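You operate a simulated robot arm through the tools that you are given. There is no shell and no other tool.

You run a simulated robot arm. Do the job below in one go: nothing can be reset, and whatever is moved stays where it is left.

JOB
Dry the sieve with the highest WET figure on drier seat 1 till its display shows under 200.
Fine: hands clear at each blast, no more blasts than that takes; sieve back on the step after. Set down upright: what you pick out.

The check looks at the end state, three seconds after you hand in, the way a careful person would. Anything else that was tipped, shoved, dropped, spilled or broken makes it a failure.

ROBOT AND FRAMES
A 6-joint arm with a two-finger gripper, fixed in place. Base frame: the origin is on the floor under the middle of its stand, x ahead of it, y to its left, z up. Readings come in m, rad, newtons and seconds.
It reaches about 1.637 m from its shoulder. Its first joint turns from -2.897 to 2.897 rad. Payload 3.43 kg.
The TCP is the grasp point between the finger pads, 0.02 m short of the fingertips. In the tool frame z runs along the fingers and y along their closing line. The gripper opens to 0.19 m; its body begins 0.248 m behind the TCP.
Orientation is that of the tool frame in the base frame, as a unit quaternion [x, y, z, w]. With the fingers straight down and closing along the base's y, the tool's x points along the base's -x, its y along +y and its z along -z.

CONTROLS
- The arm moves only by the tool servo_tool. Its argument "moves" is a list of rows, each an object of numbers (a shift or turn left out is 0, a gripper value left out holds the last): "x", "y", "z": the shift along the base's x, y, z in units of 250 mm (1.0 is 250 mm); "rx", "ry", "rz": the turn, a rotation vector about the base's x, y, z in units of 45 degrees (1.0 is 45 degrees); "grip": the finger opening in m, from 0 to 0.19. In form: [{"x": .., "y": .., "z": .., "rx": .., "ry": .., "rz": .., "grip": ..}, ...]. A call has 1 to 20 rows; each row is the pose to reach, as a shift and turn from the pose commanded when the call began. A call with a number of a shift or a turn outside -1 to 1 is refused whole. Each row takes 0.2 s and may step no farther than 0.05 m and 0.15 rad from the row before; otherwise, or with a gripper value out of range, the whole call is refused. A pose out of reach is approached as far as the arm can. The call stops where the force on the tool passes 40 N (or 10 N more than at its start, if that is more) or the arm is blocked; 0.2 s more then pass. The fingers move at their own pace (about 0.045 m/s each) and stop on an object; they squeeze with about 31 N. The grip force told is the motor's: it shows also when the fingers shut on nothing. Time passes only in rows, and 0.2 s behind the last, so rows that repeat a pose let the fingers close. It gives the time, the measured TCP pose, the force on the tool (base axes), the opening and the grip force at its end, in the units of the frame above (readings bear some noise), with the torque about the TCP (base axes, N m) and any sound that the robot's microphone picked up.
- Cameras (640 x 400 px; columns grow to the right, rows downward): "scene" is fixed at [0.0496, 0.5103, 1.6711]; the picture's right is [-0.22, -0.97, 0.00], its down [-0.72, 0.17, -0.67] and it looks along [0.66, -0.15, -0.74] (base axes); focal length 341 px, centre (320, 200). "wrist" rides on the gripper at [0.07, -0.008, -0.288] in the tool frame; the picture's right is [0.12, 0.99, 0.00], its down [-0.96, 0.12, -0.25] and it looks along [-0.25, 0.03, 0.97] (tool axes); focal length 261 px, centre (320, 200). There is no depth. A picture from a camera that has moved, and an enlarged one, comes with that camera's place and axes in the base frame and with its lens. The place of the scene camera against the robot may be out by one fixed shift of up to 0.018 m in any direction.
- capture(camera): a new picture of that camera. No time passes.
- move_column(by): slides the trunk up (or, below 0, down) by that many m; the arm rides with it, the base frame stays. It gives what a move gives, with no picture.
- enlarge(camera, box): a new picture of the part [left, top, right, bottom] of that camera's present view, enlarged. No time passes.
- sign_off(): hands the job in; it is judged then, once.

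Places have to be worked out from the pictures, the camera data and where the tool is seen. Open the gripper and draw the arm clear of the work before you hand the job in, unless the task says otherwise.

The tools are called after "Request:" as a command line: name --argument value ..., lists and objects as JSON in quotes. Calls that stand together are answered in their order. servo_tool: Moves the arm, as the interface text tells. Its arguments: {"type":"object","properties":{"moves":{"type":"array","items":{"type":"object","properties":{"x":{"type":"number"},"y":{"type":"number"},"z":{"type":"number"},"rx":{"type":"number"},"ry":{"type":"number"},"rz":{"type":"number"},"grip":{"type":"number"}}}}},"required":["moves"]} The other tools are called the same way: move_column (by) moves the trunk up or down; capture (camera) takes a picture; enlarge (camera, box) takes an enlarged picture of a part of a camera's view; sign_off () hands the job in.

At the start:

```text
t: 0.0
position: [0.7021, 0.1594, 1.2307]
orientation: [-0.001, 1.0, 0.002, 0.0]
ft_force: [0.5, -0.3, 0.0]
moment: [0.0, 0.0, 0.02]
grip_width: 0.1902
grasp_force: 0.1
trunk travel left (down, up): [-0.175, 0.065]
```

scene: 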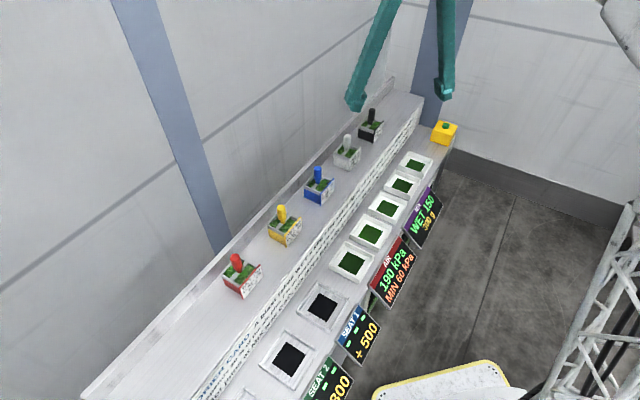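
wrist: 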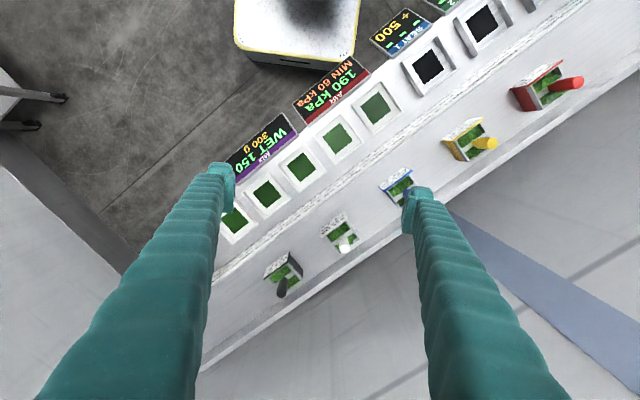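

I see a bench with five handled sieves on a rear step, seats in front, and displays. I'll enlarge several regions to read the texts before moving.

Request:
enlarge --camera "scene" --box '[200, 80, 480, 255]'

Request:
enlarge --camera "scene" --box '[180, 220, 460, 400]'

Request:
enlarge --camera "wrist" --box '[200, 0, 640, 280]'

```text
2.29 times, centred on (340, 168) of scene
camera zoom: at [0.0496, 0.5103, 1.6711], right [-0.22, -0.97, 0.0], down [-0.72, 0.17, -0.67], along [0.66, -0.15, -0.74], focal length 779 px, centre (274, 274)
```

zoom: 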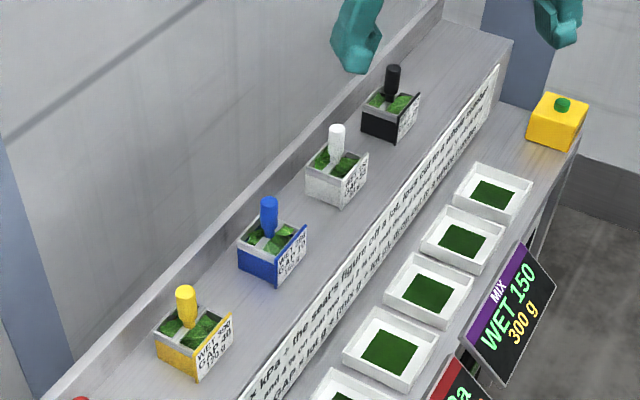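

```text
2.22 times, centred on (320, 310) of scene
camera zoom: at [0.0496, 0.5103, 1.6711], right [-0.22, -0.97, 0.0], down [-0.72, 0.17, -0.67], along [0.66, -0.15, -0.74], focal length 757 px, centre (320, -44)
```

zoom: 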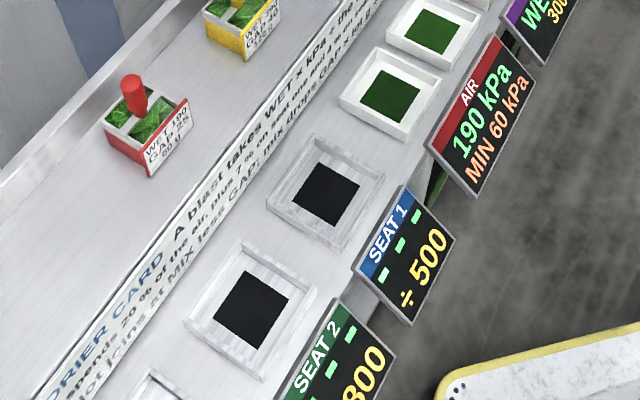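

```text
1.43 times, centred on (420, 140) of wrist
camera zoom: at [0.6316, 0.1519, 1.5176], right [-0.12, 0.99, 0.0], down [0.96, 0.12, 0.25], along [0.25, 0.03, -0.97], focal length 372 px, centre (177, 286)
```

zoom: 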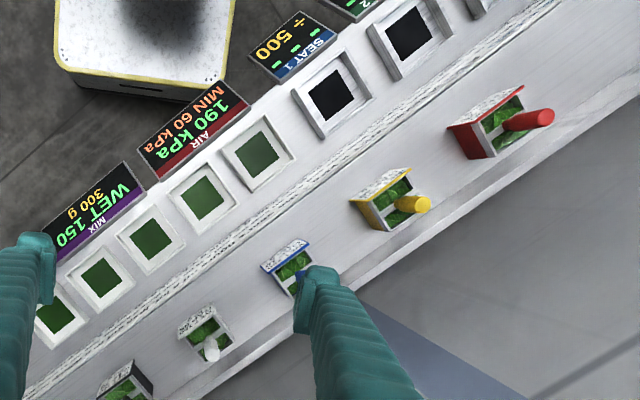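

The drier card text along the step face holds the rules; I'll zoom in on it segment by segment, and on each sieve's tag.

Request:
enlarge --camera "scene" --box '[180, 320, 280, 400]'

Request:
enlarge --camera "scene" --box '[230, 260, 310, 380]'

Request:
enlarge --camera "scene" --box '[270, 220, 350, 310]'

Request:
enlarge --camera "scene" --box '[320, 150, 400, 250]'

Request:
enlarge --camera "scene" --box '[360, 90, 440, 180]'

Request:
enlarge --camera "scene" --box '[215, 190, 315, 310]'

Request:
enlarge --camera "scene" --box '[295, 100, 395, 210]'

Request:
enlarge --camera "scene" --box '[300, 290, 400, 400]'

```text
5.00 times, centred on (230, 360) of scene
camera zoom: at [0.0496, 0.5103, 1.6711], right [-0.22, -0.97, 0.0], down [-0.72, 0.17, -0.67], along [0.66, -0.15, -0.74], focal length 1704 px, centre (770, -600)
```

zoom: 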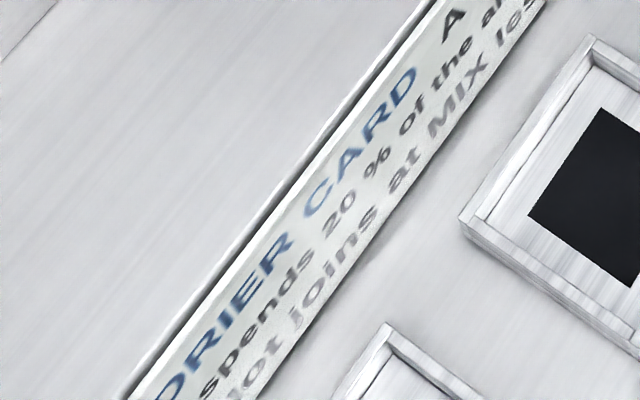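

```text
3.33 times, centred on (270, 320) of scene
camera zoom: at [0.0496, 0.5103, 1.6711], right [-0.22, -0.97, 0.0], down [-0.72, 0.17, -0.67], along [0.66, -0.15, -0.74], focal length 1136 px, centre (487, -200)
```

zoom: 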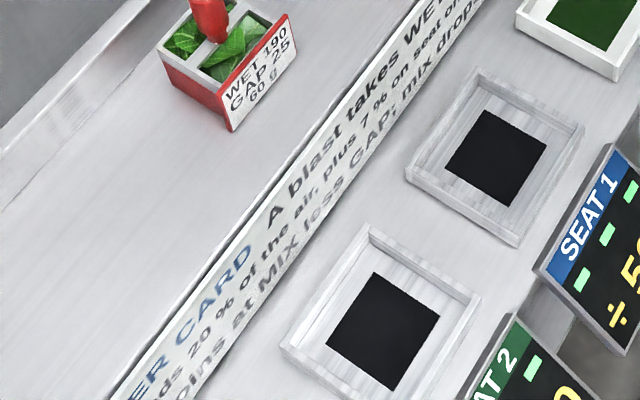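

```text
4.44 times, centred on (310, 265) of scene
camera zoom: at [0.0496, 0.5103, 1.6711], right [-0.22, -0.97, 0.0], down [-0.72, 0.17, -0.67], along [0.66, -0.15, -0.74], focal length 1514 px, centre (364, -89)
```

zoom: 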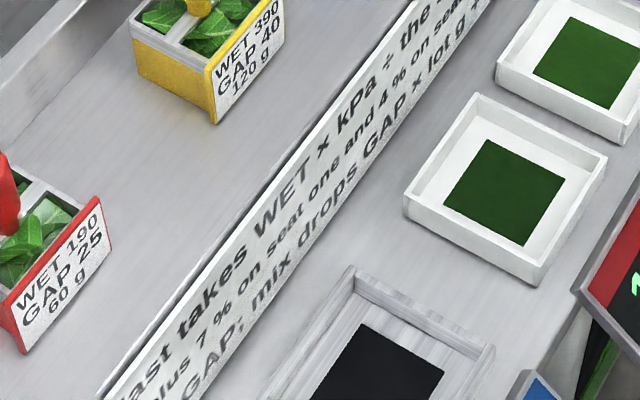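

```text
4.00 times, centred on (360, 200) of scene
camera zoom: at [0.0496, 0.5103, 1.6711], right [-0.22, -0.97, 0.0], down [-0.72, 0.17, -0.67], along [0.66, -0.15, -0.74], focal length 1363 px, centre (160, 200)
```

zoom: 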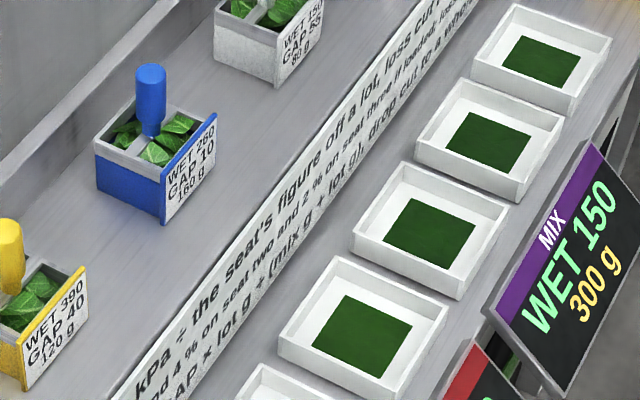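

```text
4.44 times, centred on (400, 135) of scene
camera zoom: at [0.0496, 0.5103, 1.6711], right [-0.22, -0.97, 0.0], down [-0.72, 0.17, -0.67], along [0.66, -0.15, -0.74], focal length 1514 px, centre (-36, 489)
```

zoom: 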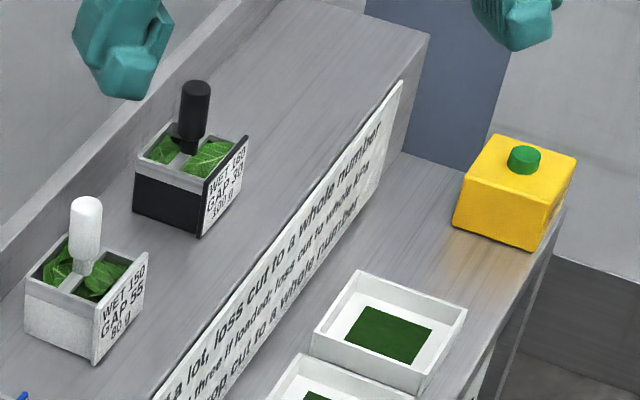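

```text
3.33 times, centred on (265, 250) of scene
camera zoom: at [0.0496, 0.5103, 1.6711], right [-0.22, -0.97, 0.0], down [-0.72, 0.17, -0.67], along [0.66, -0.15, -0.74], focal length 1136 px, centre (503, 33)
```

zoom: 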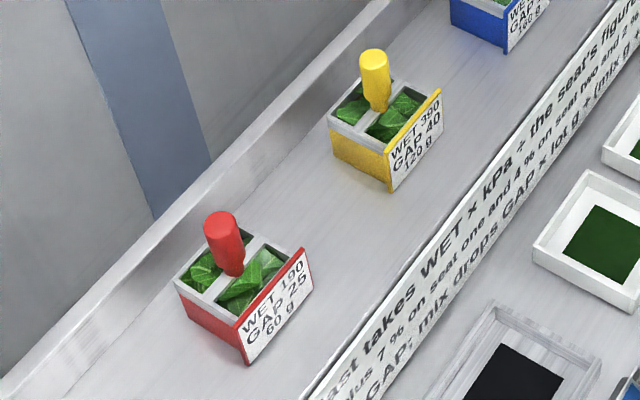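

```text
3.64 times, centred on (345, 155) of scene
camera zoom: at [0.0496, 0.5103, 1.6711], right [-0.22, -0.97, 0.0], down [-0.72, 0.17, -0.67], along [0.66, -0.15, -0.74], focal length 1239 px, centre (229, 364)
```

zoom: 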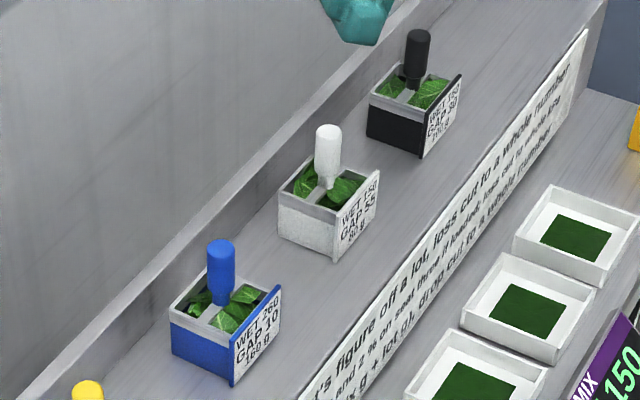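

```text
3.64 times, centred on (350, 345) of scene
camera zoom: at [0.0496, 0.5103, 1.6711], right [-0.22, -0.97, 0.0], down [-0.72, 0.17, -0.67], along [0.66, -0.15, -0.74], focal length 1239 px, centre (211, -327)
```

zoom: 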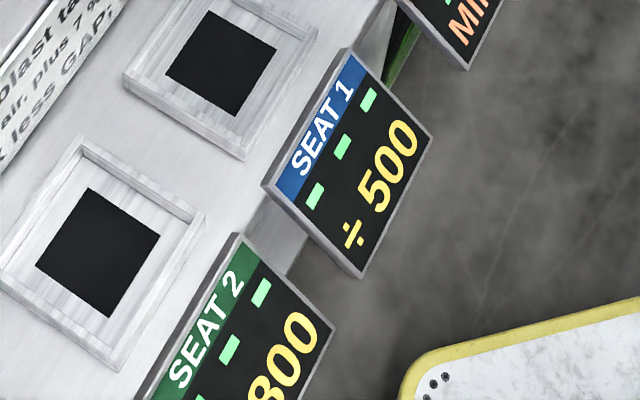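

Yellow reads WET 390 / GAP 40 / 120 g, the highest I can read so far, but black's tag is small, so I'll zoom in on it and on white and blue. By triangulation yellow's handle top is near (0.61, 0.48, 1.0–1.04), and the bench runs at about -45° in the base frame.

Request:
enlarge --camera "scene" --box '[355, 100, 395, 150]'

Request:
enlarge --camera "scene" --box '[330, 130, 370, 180]'

Request:
enlarge --camera "scene" --box '[350, 90, 440, 180]'

Request:
enlarge --camera "scene" --box '[290, 180, 370, 270]'

Request:
enlarge --camera "scene" --box '[420, 100, 480, 160]'

```text
8.00 times, centred on (375, 125) of scene
camera zoom: at [0.0496, 0.5103, 1.6711], right [-0.22, -0.97, 0.0], down [-0.72, 0.17, -0.67], along [0.66, -0.15, -0.74], focal length 2726 px, centre (-120, 800)
```

zoom: 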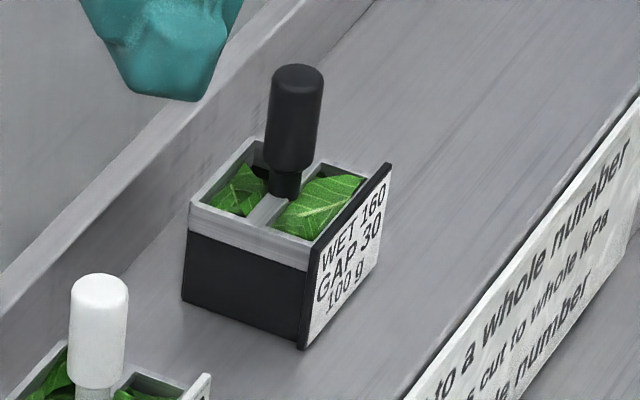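

```text
8.00 times, centred on (350, 155) of scene
camera zoom: at [0.0496, 0.5103, 1.6711], right [-0.22, -0.97, 0.0], down [-0.72, 0.17, -0.67], along [0.66, -0.15, -0.74], focal length 2726 px, centre (80, 560)
```

zoom: 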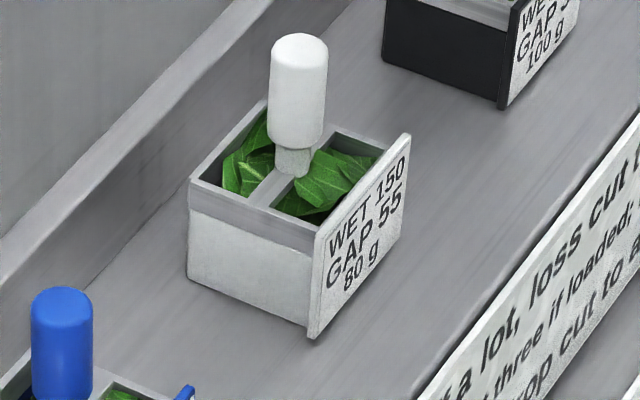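

```text
4.44 times, centred on (395, 135) of scene
camera zoom: at [0.0496, 0.5103, 1.6711], right [-0.22, -0.97, 0.0], down [-0.72, 0.17, -0.67], along [0.66, -0.15, -0.74], focal length 1514 px, centre (-13, 489)
```

zoom: 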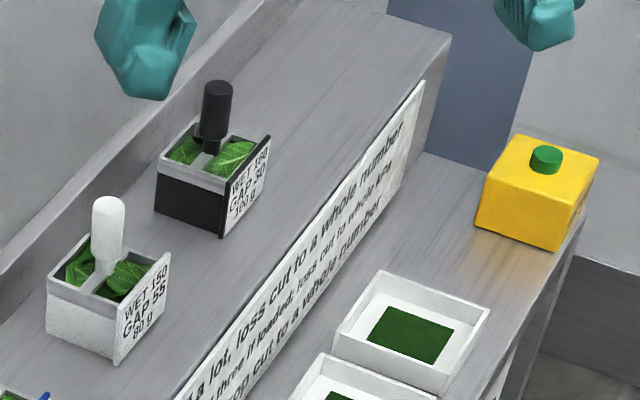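

```text
4.44 times, centred on (330, 225) of scene
camera zoom: at [0.0496, 0.5103, 1.6711], right [-0.22, -0.97, 0.0], down [-0.72, 0.17, -0.67], along [0.66, -0.15, -0.74], focal length 1514 px, centre (276, 89)
```

zoom: 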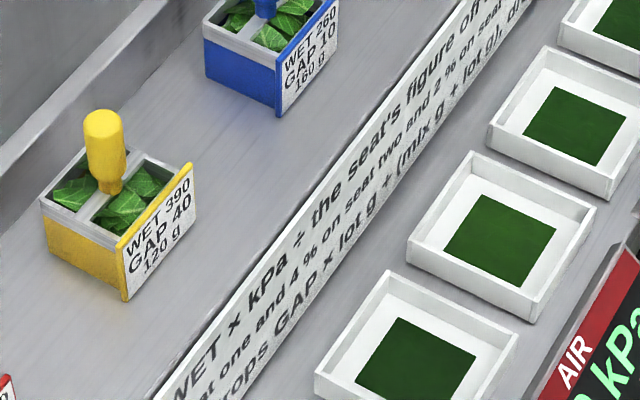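

```text
6.67 times, centred on (450, 130) of scene
camera zoom: at [0.0496, 0.5103, 1.6711], right [-0.22, -0.97, 0.0], down [-0.72, 0.17, -0.67], along [0.66, -0.15, -0.74], focal length 2272 px, centre (-547, 667)
```

zoom: 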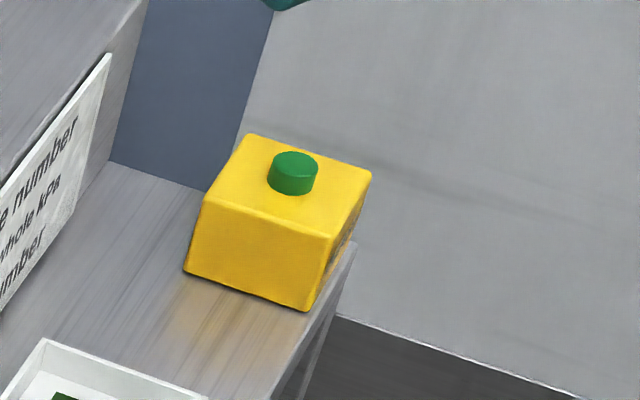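

Yellow (390) is confirmed highest; others are 190, 260, 150, 160. Predicted: 390→242→175, so two blasts. Now I move high toward the yellow sieve, turning 45° so the fingers close along the bench and the camera stays on the front side.

Request:
servo_tool --moves '[{"x": -0.07, "y": 0.16, "rz": 0.16, "grip": 0.1}, {"x": -0.14, "y": 0.32, "rz": 0.34}, {"x": -0.21, "y": 0.48, "rz": 0.52}, {"x": -0.28, "y": 0.64, "rz": 0.69}, {"x": -0.34, "y": 0.8, "rz": 0.86}, {"x": -0.4, "y": 0.94, "rz": 1.0}, {"x": -0.4, "y": 0.94, "rz": 1.0}]'

```text
t: 1.6
position: [0.6019, 0.3948, 1.231]
orientation: [-0.384, 0.924, 0.002, 0.0]
ft_force: [-0.3, 0.7, 0.1]
moment: [-0.01, 0.01, 0.03]
grip_width: 0.1001
grasp_force: 0.0
trunk travel left (down, up): [-0.175, 0.065]
```

The turn came out as planned (tool x pointing to the bench's front). I'll look with both cameras.

Request:
capture --camera "wrist"

Request:
capture --camera "scene"

```text
taken
camera wrist: at [0.5584, 0.3398, 1.5173], right [-0.79, 0.62, 0.0], down [0.6, 0.76, 0.25], along [0.15, 0.2, -0.97], focal length 261 px, centre (320, 200)
```

wrist: 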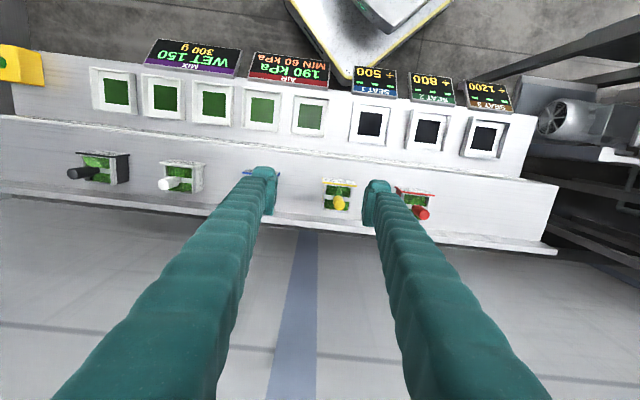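

```text
taken
```

scene: 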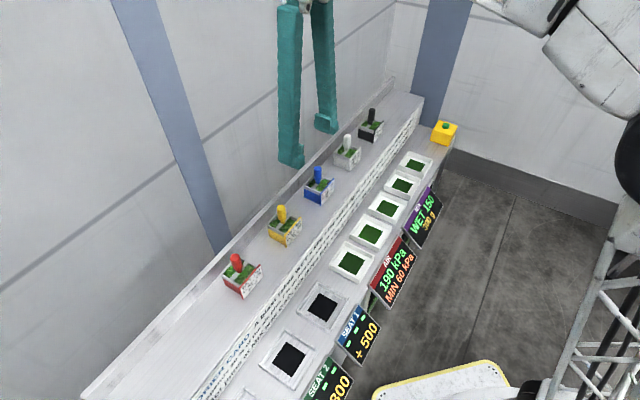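

The bench direction works out to 45° within error, and two wrist views put yellow's handle top near (0.613, 0.483, 0.99). I go to just in front of and above it (TCP z 1.10) for a closer look.

Request:
servo_tool --moves '[{"x": 0.004, "y": 0.08, "z": -0.13}, {"x": 0.008, "y": 0.16, "z": -0.26}, {"x": 0.012, "y": 0.24, "z": -0.39}, {"x": 0.016, "y": 0.324, "z": -0.52}, {"x": 0.016, "y": 0.324, "z": -0.52}]'

Request:
capture --camera "wrist"

Request:
capture --camera "scene"

```text
t: 2.8
position: [0.6066, 0.4769, 1.1007]
orientation: [-0.383, 0.924, 0.002, 0.0]
ft_force: [-0.3, 0.6, -0.1]
moment: [-0.01, 0.04, 0.0]
grip_width: 0.0997
grasp_force: 0.0
trunk travel left (down, up): [-0.175, 0.065]
```

```text
taken
camera wrist: at [0.5631, 0.4212, 1.3869], right [-0.79, 0.62, 0.0], down [0.6, 0.76, 0.25], along [0.15, 0.2, -0.97], focal length 261 px, centre (320, 200)
```

wrist: 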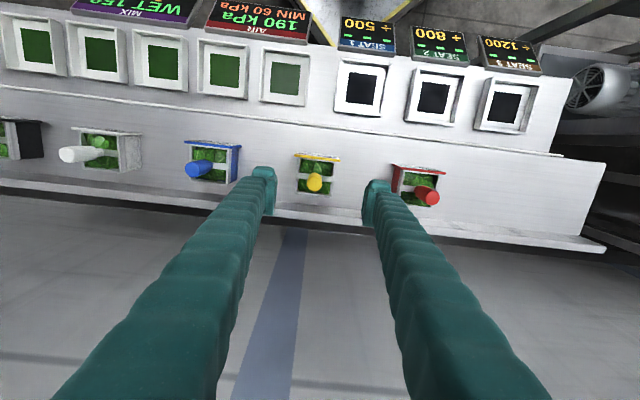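

```text
taken
```

scene: 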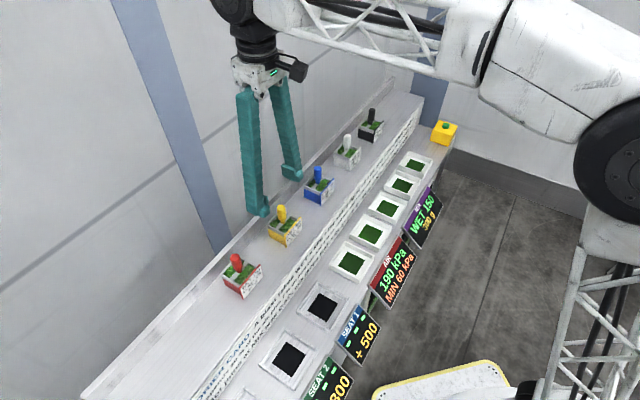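

The gripper sits in front of the wall with room to spare. I'll enlarge the yellow sieve in the wrist view, and seat 1, to measure precise positions and yaw.

Request:
enlarge --camera "wrist" --box '[270, 130, 370, 230]'

Request:
enlarge --camera "wrist" --box '[310, 40, 410, 140]'

Request:
enlarge --camera "scene" --box '[220, 170, 320, 270]'

Request:
enlarge --camera "scene" --box '[280, 260, 380, 360]'

```text
4.00 times, centred on (320, 180) of wrist
camera zoom: at [0.5631, 0.4212, 1.3869], right [-0.79, 0.62, 0.0], down [0.6, 0.76, 0.25], along [0.15, 0.2, -0.97], focal length 1043 px, centre (320, 280)
```

zoom: 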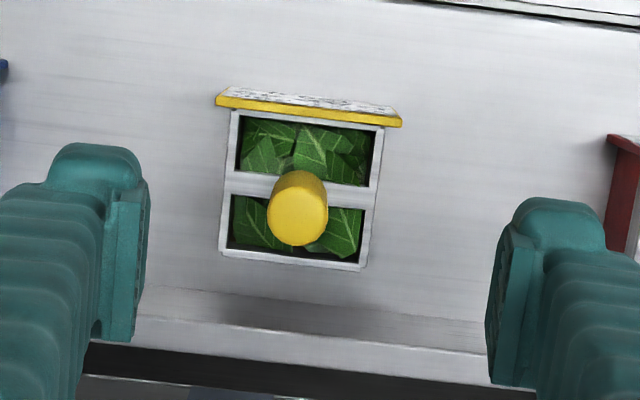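

```text
4.00 times, centred on (360, 90) of wrist
camera zoom: at [0.5631, 0.4212, 1.3869], right [-0.79, 0.62, 0.0], down [0.6, 0.76, 0.25], along [0.15, 0.2, -0.97], focal length 1043 px, centre (160, 640)
```

zoom: 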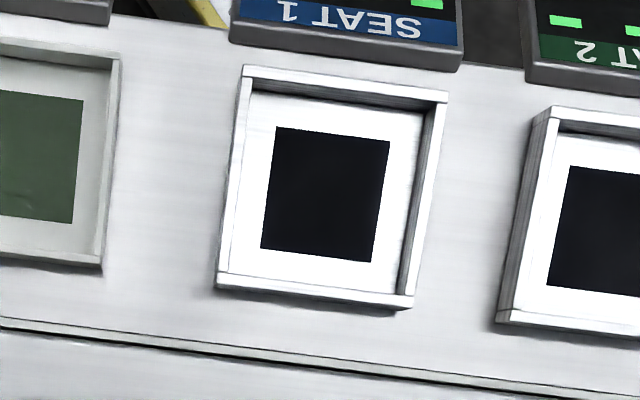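

```text
4.00 times, centred on (270, 220) of scene
camera zoom: at [0.0496, 0.5103, 1.6711], right [-0.22, -0.97, 0.0], down [-0.72, 0.17, -0.67], along [0.66, -0.15, -0.74], focal length 1363 px, centre (520, 120)
```

zoom: 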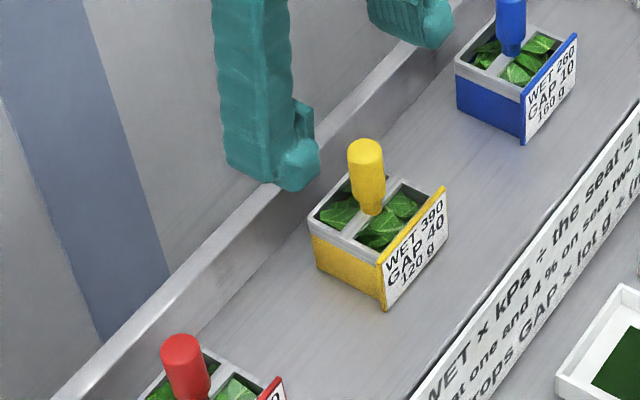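

```text
4.00 times, centred on (330, 310) of scene
camera zoom: at [0.0496, 0.5103, 1.6711], right [-0.22, -0.97, 0.0], down [-0.72, 0.17, -0.67], along [0.66, -0.15, -0.74], focal length 1363 px, centre (280, -240)
```

zoom: 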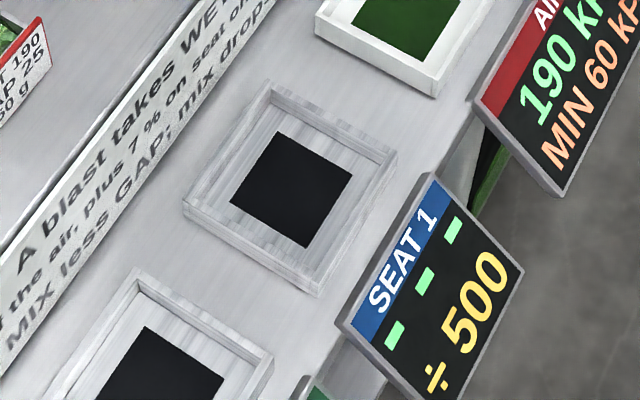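

Handle top triangulates to about (0.614, 0.475, 1.007), diameter ~23 mm, rim near z 0.947; the sieve's yaw is within ~1.5° of the bench. I centre above the handle at z 1.06 and check again.

Request:
servo_tool --moves '[{"x": 0.03, "y": -0.008, "z": -0.08}, {"x": 0.03, "y": -0.008, "z": -0.16}, {"x": 0.03, "y": -0.008, "z": -0.16}]'

Request:
capture --camera "wrist"

Request:
enlarge --camera "wrist" --box '[250, 120, 390, 240]'

Request:
enlarge --camera "scene" --box '[220, 150, 320, 270]'

```text
t: 3.6
position: [0.6139, 0.4742, 1.0615]
orientation: [-0.383, 0.924, 0.002, 0.0]
ft_force: [0.1, 0.5, -0.7]
moment: [0.0, 0.02, -0.02]
grip_width: 0.0999
grasp_force: 0.1
trunk travel left (down, up): [-0.175, 0.065]
```

```text
taken
camera wrist: at [0.5704, 0.4185, 1.3474], right [-0.79, 0.62, 0.0], down [0.6, 0.76, 0.25], along [0.15, 0.2, -0.97], focal length 261 px, centre (320, 200)
```

wrist: 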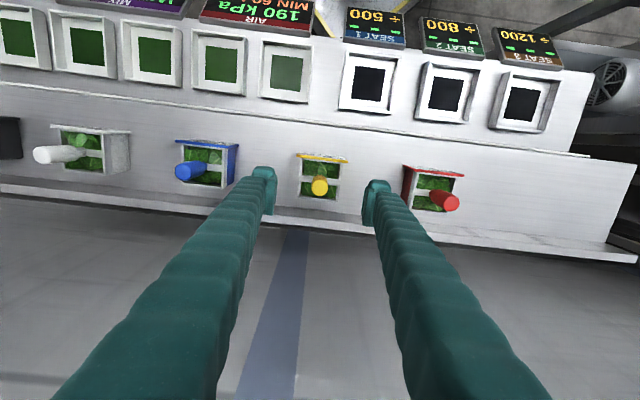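

```text
3.33 times, centred on (320, 180) of wrist
camera zoom: at [0.5704, 0.4185, 1.3474], right [-0.79, 0.62, 0.0], down [0.6, 0.76, 0.25], along [0.15, 0.2, -0.97], focal length 869 px, centre (320, 267)
```

zoom: 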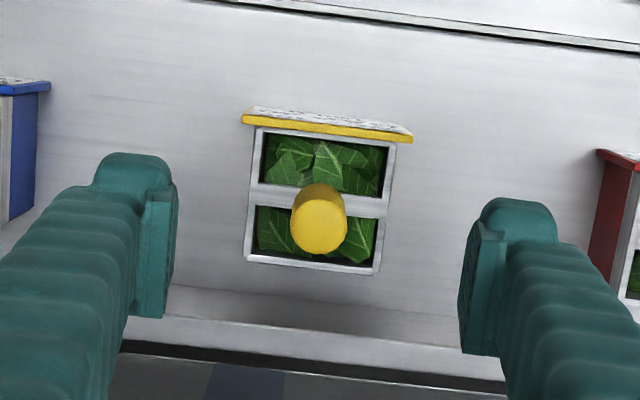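

```text
3.33 times, centred on (270, 210) of scene
camera zoom: at [0.0496, 0.5103, 1.6711], right [-0.22, -0.97, 0.0], down [-0.72, 0.17, -0.67], along [0.66, -0.15, -0.74], focal length 1136 px, centre (487, 167)
```

zoom: 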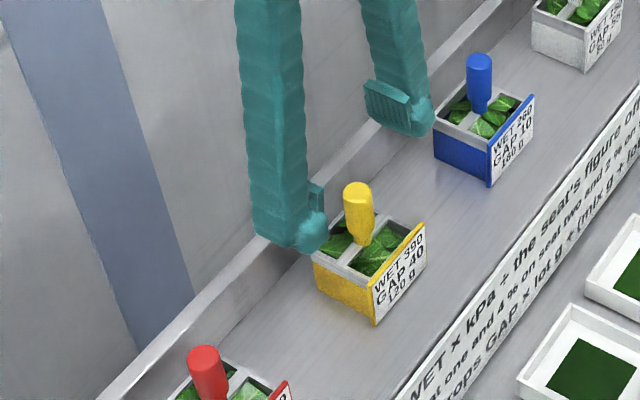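

Handle is centred between the pads to within a couple of millimetres. I descend to TCP z 0.985 so the pads straddle the handle with tips about 15 mm above the crossbar.

Request:
servo_tool --moves '[{"z": -0.1}, {"z": -0.2}, {"z": -0.306}, {"z": -0.306}]'

Request:
enlarge --camera "wrist" --box '[250, 120, 390, 240]'

Request:
enlarge --camera "scene" --box '[220, 150, 320, 270]'

```text
t: 4.6
position: [0.6133, 0.4752, 0.9836]
orientation: [-0.384, 0.923, 0.001, 0.0]
ft_force: [0.6, -0.3, 0.4]
moment: [-0.02, 0.01, 0.03]
grip_width: 0.0998
grasp_force: 0.0
trunk travel left (down, up): [-0.175, 0.065]
```

```text
3.33 times, centred on (320, 180) of wrist
camera zoom: at [0.5702, 0.4191, 1.2707], right [-0.79, 0.62, 0.0], down [0.6, 0.76, 0.25], along [0.15, 0.2, -0.97], focal length 869 px, centre (320, 267)
```

zoom: 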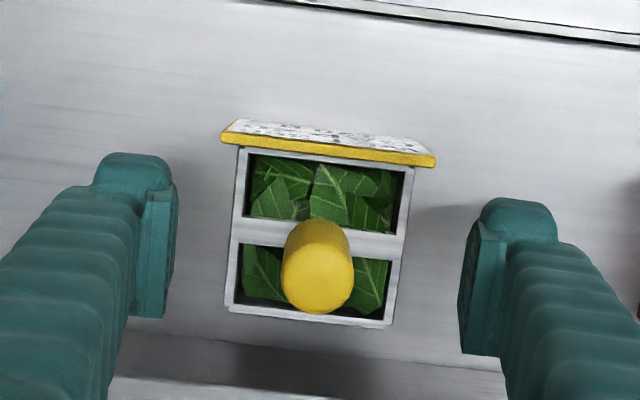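

```text
3.33 times, centred on (270, 210) of scene
camera zoom: at [0.0496, 0.5103, 1.6711], right [-0.22, -0.97, 0.0], down [-0.72, 0.17, -0.67], along [0.66, -0.15, -0.74], focal length 1136 px, centre (487, 167)
```

zoom: 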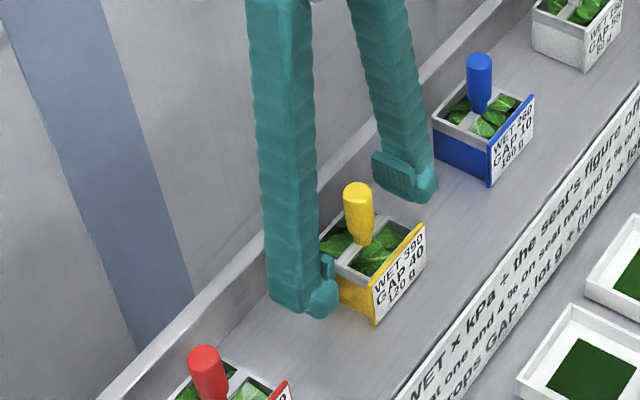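

The pads straddle the handle with no contact force. I close the fingers and hold for the closure time.

Request:
servo_tool --moves '[{"grip": 0.01}, {"grip": 0.01}, {"grip": 0.01}, {"grip": 0.01}, {"grip": 0.01}, {"grip": 0.01}, {"grip": 0.01}, {"grip": 0.01}]'

Request:
enlarge --camera "wrist" --box '[250, 120, 390, 240]'

```text
t: 5.6
position: [0.6151, 0.4743, 0.9907]
orientation: [-0.384, 0.923, 0.003, 0.004]
ft_force: [2.4, -1.8, 46.7]
moment: [-0.42, 0.45, 0.04]
grip_width: 0.0261
grasp_force: 12.2
trunk travel left (down, up): [-0.175, 0.065]
stopped in row 4: the force on the tool passed its limit at 46 N (the readings are from after the stop); the commanded pose is now the measured one
```

```text
3.33 times, centred on (320, 180) of wrist
camera zoom: at [0.5687, 0.417, 1.2779], right [-0.79, 0.62, 0.0], down [0.6, 0.76, 0.26], along [0.16, 0.2, -0.97], focal length 869 px, centre (320, 267)
```

zoom: 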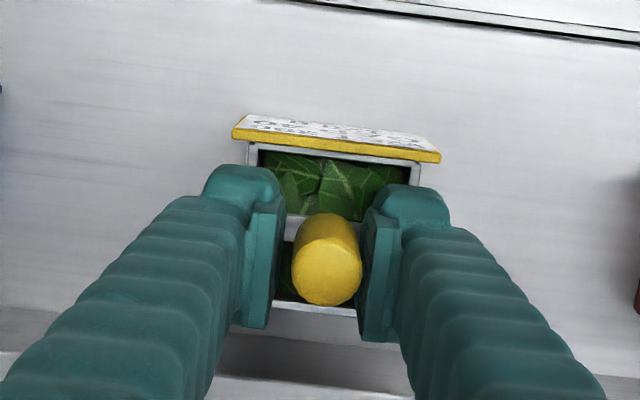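

Closing produced an upward 46 N: the fingertips must be bearing on the sieve's rim, which is evidently higher than I judged. I release the fingers a little and rise 10 mm, then look.

Request:
servo_tool --moves '[{"grip": 0.06}, {"z": 0.02, "grip": 0.06}, {"z": 0.04, "grip": 0.06}, {"z": 0.04, "grip": 0.06}]'

Request:
enlarge --camera "wrist" --box '[250, 120, 390, 240]'

Request:
enlarge --camera "scene" --box '[220, 150, 320, 270]'

```text
t: 6.6
position: [0.6138, 0.4756, 0.9962]
orientation: [-0.384, 0.924, 0.002, 0.002]
ft_force: [0.6, -0.8, 0.0]
moment: [0.01, -0.02, -0.01]
grip_width: 0.06
grasp_force: 0.0
trunk travel left (down, up): [-0.175, 0.065]
```

```text
3.33 times, centred on (320, 180) of wrist
camera zoom: at [0.5699, 0.4187, 1.2833], right [-0.79, 0.62, 0.0], down [0.6, 0.76, 0.25], along [0.15, 0.2, -0.97], focal length 869 px, centre (320, 267)
```

zoom: 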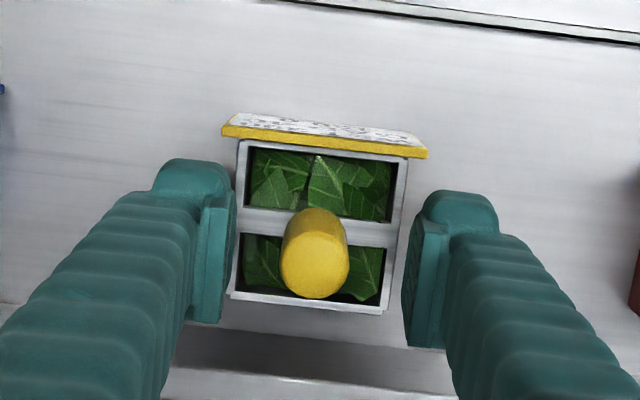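

```text
3.33 times, centred on (270, 210) of scene
camera zoom: at [0.0496, 0.5103, 1.6711], right [-0.22, -0.97, 0.0], down [-0.72, 0.17, -0.67], along [0.66, -0.15, -0.74], focal length 1136 px, centre (487, 167)
```

zoom: 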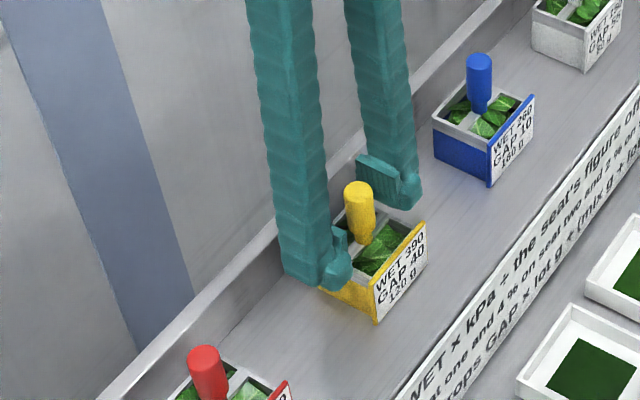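

The fingers had ridden up on the rim; re-triangulating with the longer baseline gives handle top at z ≈ 1.035 and rim ≈ 0.97, with the handle ~5 mm in front of the TCP. The sieve has not moved visibly. I rise to TCP z ≈ 1.013, shift 5 mm to the front, and close there.

Request:
servo_tool --moves '[{"x": -0.014, "y": -0.014, "z": 0.068, "grip": 0.06}, {"x": -0.014, "y": -0.014, "z": 0.068, "grip": 0.06}]'

Request:
enlarge --camera "wrist" --box '[250, 120, 390, 240]'

Request:
enlarge --camera "scene" --box '[240, 170, 320, 250]'

```text
t: 7.2
position: [0.6108, 0.4715, 1.0139]
orientation: [-0.383, 0.924, 0.001, 0.002]
ft_force: [0.4, -0.1, -0.2]
moment: [-0.02, 0.02, -0.05]
grip_width: 0.0599
grasp_force: 0.0
trunk travel left (down, up): [-0.175, 0.065]
```

```text
3.33 times, centred on (320, 180) of wrist
camera zoom: at [0.5662, 0.4148, 1.3006], right [-0.79, 0.62, 0.0], down [0.6, 0.76, 0.25], along [0.15, 0.2, -0.97], focal length 869 px, centre (320, 267)
```

zoom: 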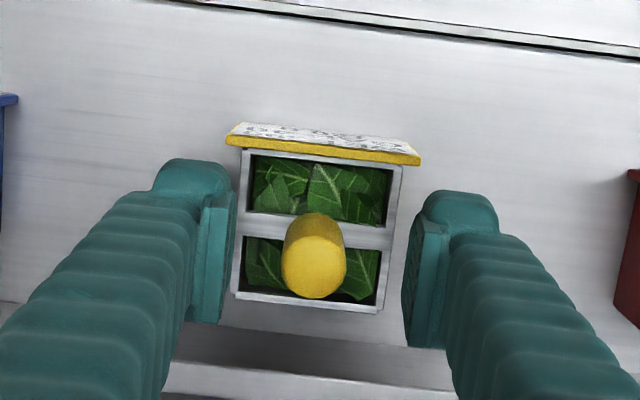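

```text
5.00 times, centred on (280, 210) of scene
camera zoom: at [0.0496, 0.5103, 1.6711], right [-0.22, -0.97, 0.0], down [-0.72, 0.17, -0.67], along [0.66, -0.15, -0.74], focal length 1704 px, centre (520, 150)
```

zoom: 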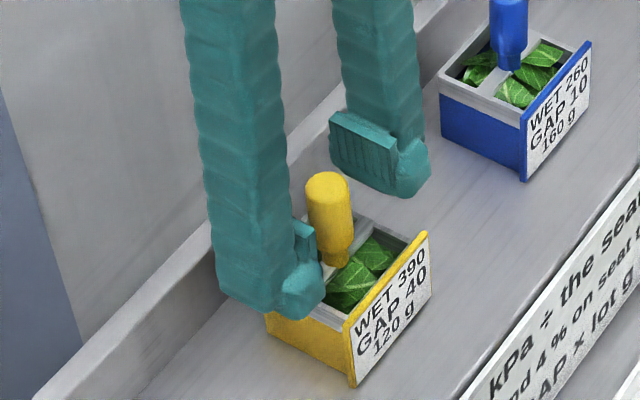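

In the scene view the pad midpoint now lines up with the thick part of the handle, both in height and sideways. Closing on it.

Request:
servo_tool --moves '[{"grip": 0.01}, {"grip": 0.01}, {"grip": 0.01}, {"grip": 0.01}, {"grip": 0.01}, {"grip": 0.01}]'

Request:
enlarge --camera "wrist" --box '[250, 120, 390, 240]'

Request:
enlarge --camera "scene" --box '[240, 170, 320, 250]'

```text
t: 8.6
position: [0.6106, 0.4711, 1.0133]
orientation: [-0.383, 0.924, 0.002, 0.002]
ft_force: [-0.2, -0.9, -0.5]
moment: [0.02, -0.03, 0.02]
grip_width: 0.0207
grasp_force: 31.6
trunk travel left (down, up): [-0.175, 0.065]
```

```text
3.33 times, centred on (320, 180) of wrist
camera zoom: at [0.5664, 0.415, 1.3004], right [-0.79, 0.62, 0.0], down [0.6, 0.76, 0.25], along [0.15, 0.2, -0.97], focal length 869 px, centre (320, 267)
```

zoom: 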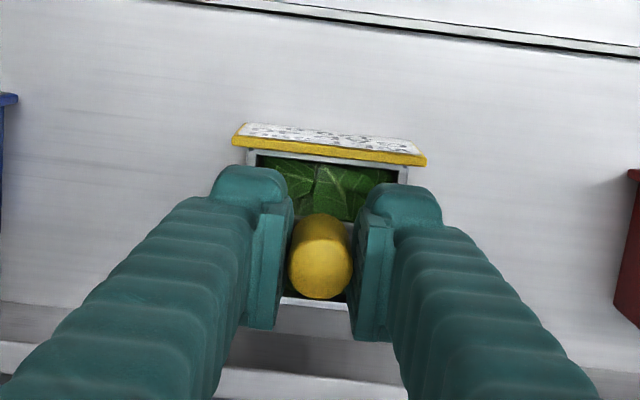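

```text
5.00 times, centred on (280, 210) of scene
camera zoom: at [0.0496, 0.5103, 1.6711], right [-0.22, -0.97, 0.0], down [-0.72, 0.17, -0.67], along [0.66, -0.15, -0.74], focal length 1704 px, centre (520, 150)
```

zoom: 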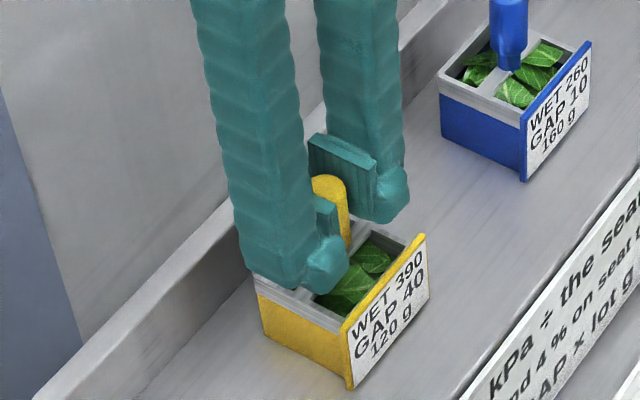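

Firm grip: width 0.0207 m at 31.6 N on the handle. Resting TCP pose (0.6106, 0.4711, 1.0133) is my reference for the return. I lift straight up 100 mm.

Request:
servo_tool --moves '[{"z": 0.06}, {"z": 0.14}, {"z": 0.24}, {"z": 0.34}, {"z": 0.42}, {"z": 0.42}]'

Request:
capture --camera "wrist"

Request:
capture --camera "scene"

```text
t: 10.0
position: [0.6114, 0.4699, 1.1191]
orientation: [-0.384, 0.923, 0.001, 0.002]
ft_force: [-0.4, -1.0, -1.6]
moment: [-0.01, -0.01, -0.01]
grip_width: 0.0206
grasp_force: 31.1
trunk travel left (down, up): [-0.175, 0.065]
```

```text
taken
camera wrist: at [0.5664, 0.4145, 1.4058], right [-0.79, 0.62, 0.0], down [0.6, 0.76, 0.25], along [0.15, 0.2, -0.97], focal length 261 px, centre (320, 200)
```

wrist: 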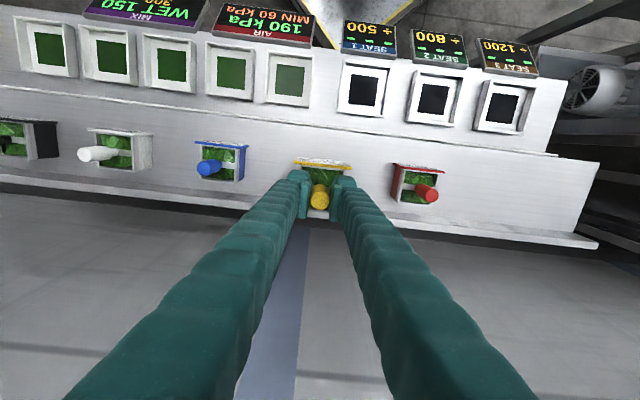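

```text
taken
```

scene: 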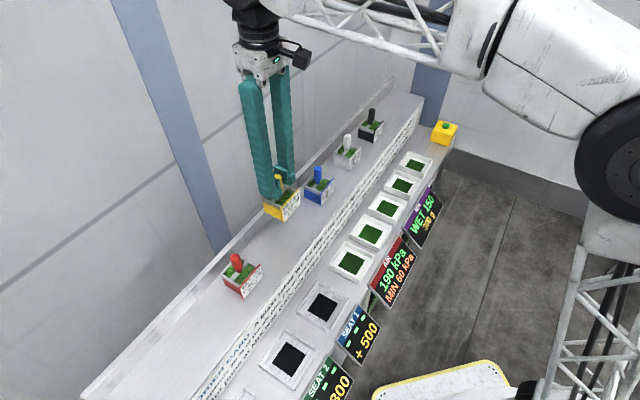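

The sieve hangs straight (weight ~1.5 N). I carry it forward off the step to above seat 1, estimated at (0.440, 0.404), still high.

Request:
servo_tool --moves '[{"x": -0.1, "y": -0.05}, {"x": -0.24, "y": -0.1}, {"x": -0.38, "y": -0.15}, {"x": -0.52, "y": -0.2}, {"x": -0.64, "y": -0.25}, {"x": -0.686, "y": -0.264}, {"x": -0.686, "y": -0.264}]'

Request:
capture --camera "wrist"

Request:
enlarge --camera "scene" --box '[220, 200, 400, 360]'

```text
t: 11.6
position: [0.4389, 0.4058, 1.1193]
orientation: [-0.384, 0.924, 0.001, 0.003]
ft_force: [0.3, -0.5, -2.4]
moment: [0.0, -0.04, -0.05]
grip_width: 0.0206
grasp_force: 30.7
trunk travel left (down, up): [-0.175, 0.065]
```

```text
taken
camera wrist: at [0.3945, 0.3483, 1.4059], right [-0.79, 0.62, 0.0], down [0.6, 0.76, 0.25], along [0.15, 0.2, -0.97], focal length 261 px, centre (320, 200)
```

wrist: 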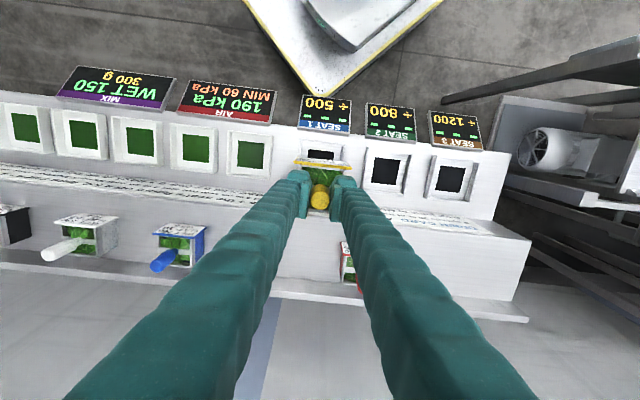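

```text
2.50 times, centred on (310, 280) of scene
camera zoom: at [0.0496, 0.5103, 1.6711], right [-0.22, -0.97, 0.0], down [-0.72, 0.17, -0.67], along [0.66, -0.15, -0.74], focal length 852 px, centre (345, 0)
```

zoom: 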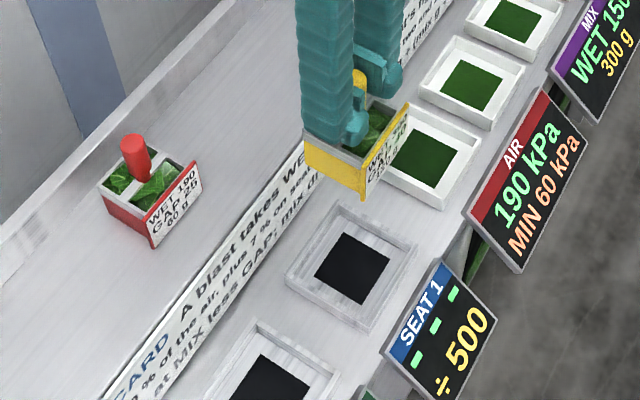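

Now the sieve hangs over seat 1. I'll enlarge the wrist view to check alignment of the seat frame against my estimate.

Request:
enlarge --camera "wrist" --box '[270, 110, 370, 210]'

Request:
enlarge --camera "wrist" --box '[340, 130, 480, 230]'

```text
4.00 times, centred on (320, 160) of wrist
camera zoom: at [0.3945, 0.3483, 1.4059], right [-0.79, 0.62, 0.0], down [0.6, 0.76, 0.25], along [0.15, 0.2, -0.97], focal length 1043 px, centre (320, 360)
```

zoom: 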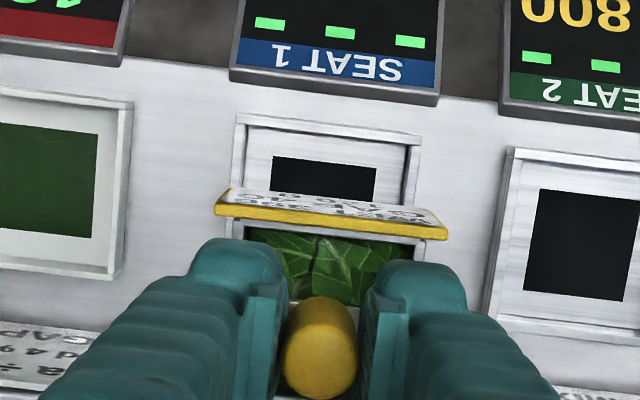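

```text
4.00 times, centred on (410, 180) of wrist
camera zoom: at [0.3945, 0.3483, 1.4059], right [-0.79, 0.62, 0.0], down [0.6, 0.76, 0.25], along [0.15, 0.2, -0.97], focal length 1043 px, centre (-40, 280)
```

zoom: 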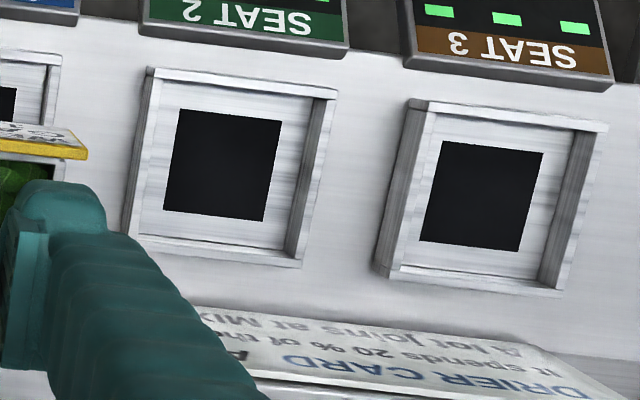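

Seat 1's centre projects within ~2 mm of the point straight below the TCP, and yaw matches. I lower to TCP z ≈ 0.95, staying above expected contact (~0.88).

Request:
servo_tool --moves '[{"z": -0.12}, {"z": -0.26}, {"z": -0.4}, {"z": -0.54}, {"z": -0.64}, {"z": -0.68}, {"z": -0.68}]'

Request:
enlarge --camera "wrist" --box '[250, 110, 390, 230]'

Request:
enlarge --camera "scene" --box '[250, 240, 380, 350]'

```text
t: 13.2
position: [0.4388, 0.4049, 0.9489]
orientation: [-0.384, 0.923, 0.002, 0.003]
ft_force: [0.0, 0.8, -1.8]
moment: [0.0, 0.02, 0.01]
grip_width: 0.0207
grasp_force: 31.0
trunk travel left (down, up): [-0.175, 0.065]
```

```text
3.33 times, centred on (320, 170) of wrist
camera zoom: at [0.3948, 0.3487, 1.236], right [-0.79, 0.62, 0.0], down [0.6, 0.76, 0.25], along [0.15, 0.2, -0.97], focal length 869 px, centre (320, 300)
```

zoom: 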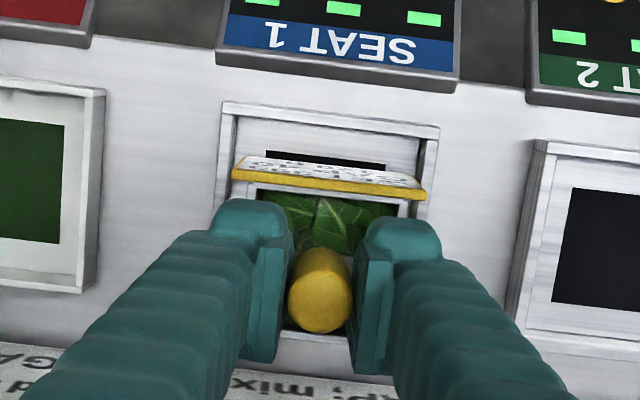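

```text
3.64 times, centred on (315, 295) of scene
camera zoom: at [0.0496, 0.5103, 1.6711], right [-0.22, -0.97, 0.0], down [-0.72, 0.17, -0.67], along [0.66, -0.15, -0.74], focal length 1239 px, centre (338, -146)
```

zoom: 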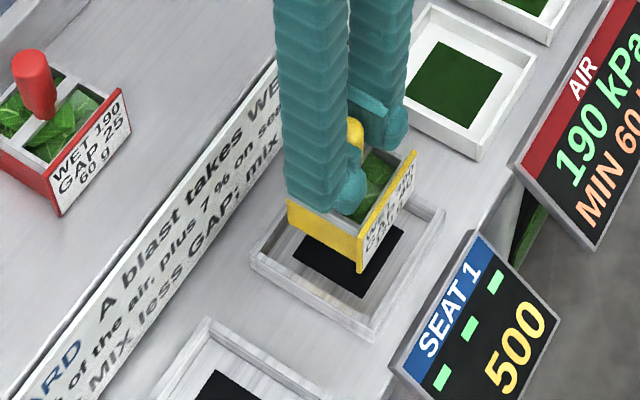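

Alignment still within ~2 mm in the closer view. I lower slowly toward z ≈ 0.905 with small rows.

Request:
servo_tool --moves '[{"z": -0.04}, {"z": -0.08}, {"z": -0.11}, {"z": -0.14}, {"z": -0.17}, {"z": -0.17}]'

Request:
enlarge --camera "scene" --box '[260, 250, 360, 350]'

Request:
enlarge --camera "wrist" --box '[250, 110, 390, 230]'

```text
t: 14.6
position: [0.4387, 0.4047, 0.9061]
orientation: [-0.385, 0.923, 0.002, 0.002]
ft_force: [0.2, 0.4, -2.3]
moment: [0.02, -0.01, 0.0]
grip_width: 0.0207
grasp_force: 31.7
trunk travel left (down, up): [-0.175, 0.065]
```

```text
4.00 times, centred on (310, 300) of scene
camera zoom: at [0.0496, 0.5103, 1.6711], right [-0.22, -0.97, 0.0], down [-0.72, 0.17, -0.67], along [0.66, -0.15, -0.74], focal length 1363 px, centre (360, -200)
```

zoom: 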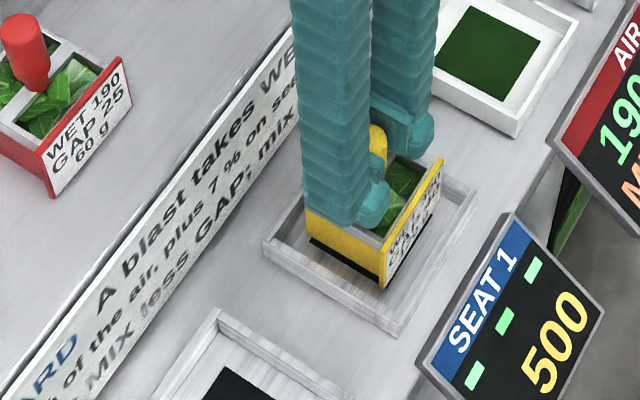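

```text
3.33 times, centred on (320, 170) of wrist
camera zoom: at [0.3952, 0.3488, 1.1935], right [-0.79, 0.62, 0.0], down [0.6, 0.76, 0.25], along [0.15, 0.2, -0.97], focal length 869 px, centre (320, 300)
```

zoom: 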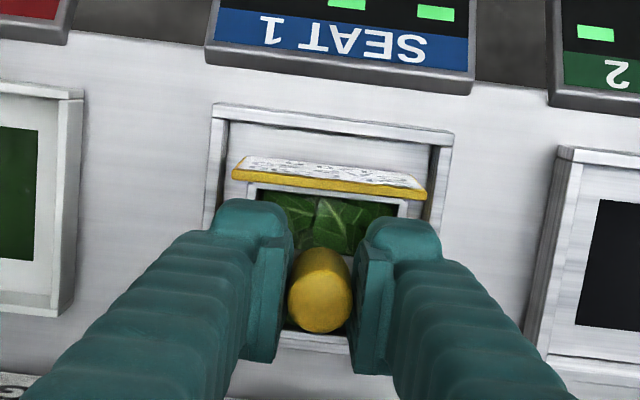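

Sieve is well centred inside the frame and still hanging free (-2 N). I continue down in 4 mm rows to about z 0.888.

Request:
servo_tool --moves '[{"z": -0.016}, {"z": -0.032}, {"z": -0.048}, {"z": -0.064}, {"z": -0.072}, {"z": -0.072}]'

Request:
enlarge --camera "scene" --box '[260, 250, 360, 350]'

```text
t: 16.0
position: [0.4388, 0.4057, 0.8902]
orientation: [-0.383, 0.924, 0.002, 0.003]
ft_force: [-0.3, 4.4, 31.3]
moment: [0.07, 0.01, 0.01]
grip_width: 0.0204
grasp_force: 31.3
trunk travel left (down, up): [-0.175, 0.065]
```

```text
4.00 times, centred on (310, 300) of scene
camera zoom: at [0.0496, 0.5103, 1.6711], right [-0.22, -0.97, 0.0], down [-0.72, 0.17, -0.67], along [0.66, -0.15, -0.74], focal length 1363 px, centre (360, -200)
```

zoom: 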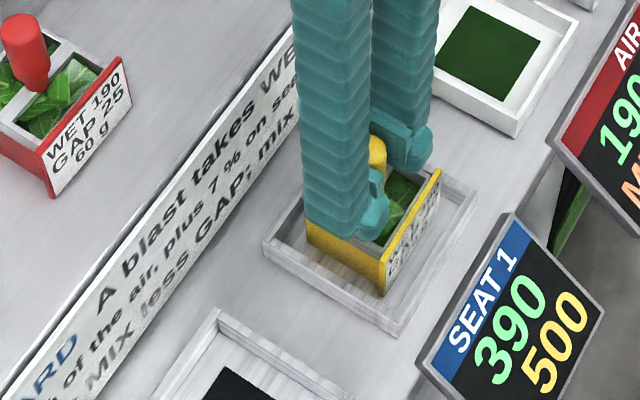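

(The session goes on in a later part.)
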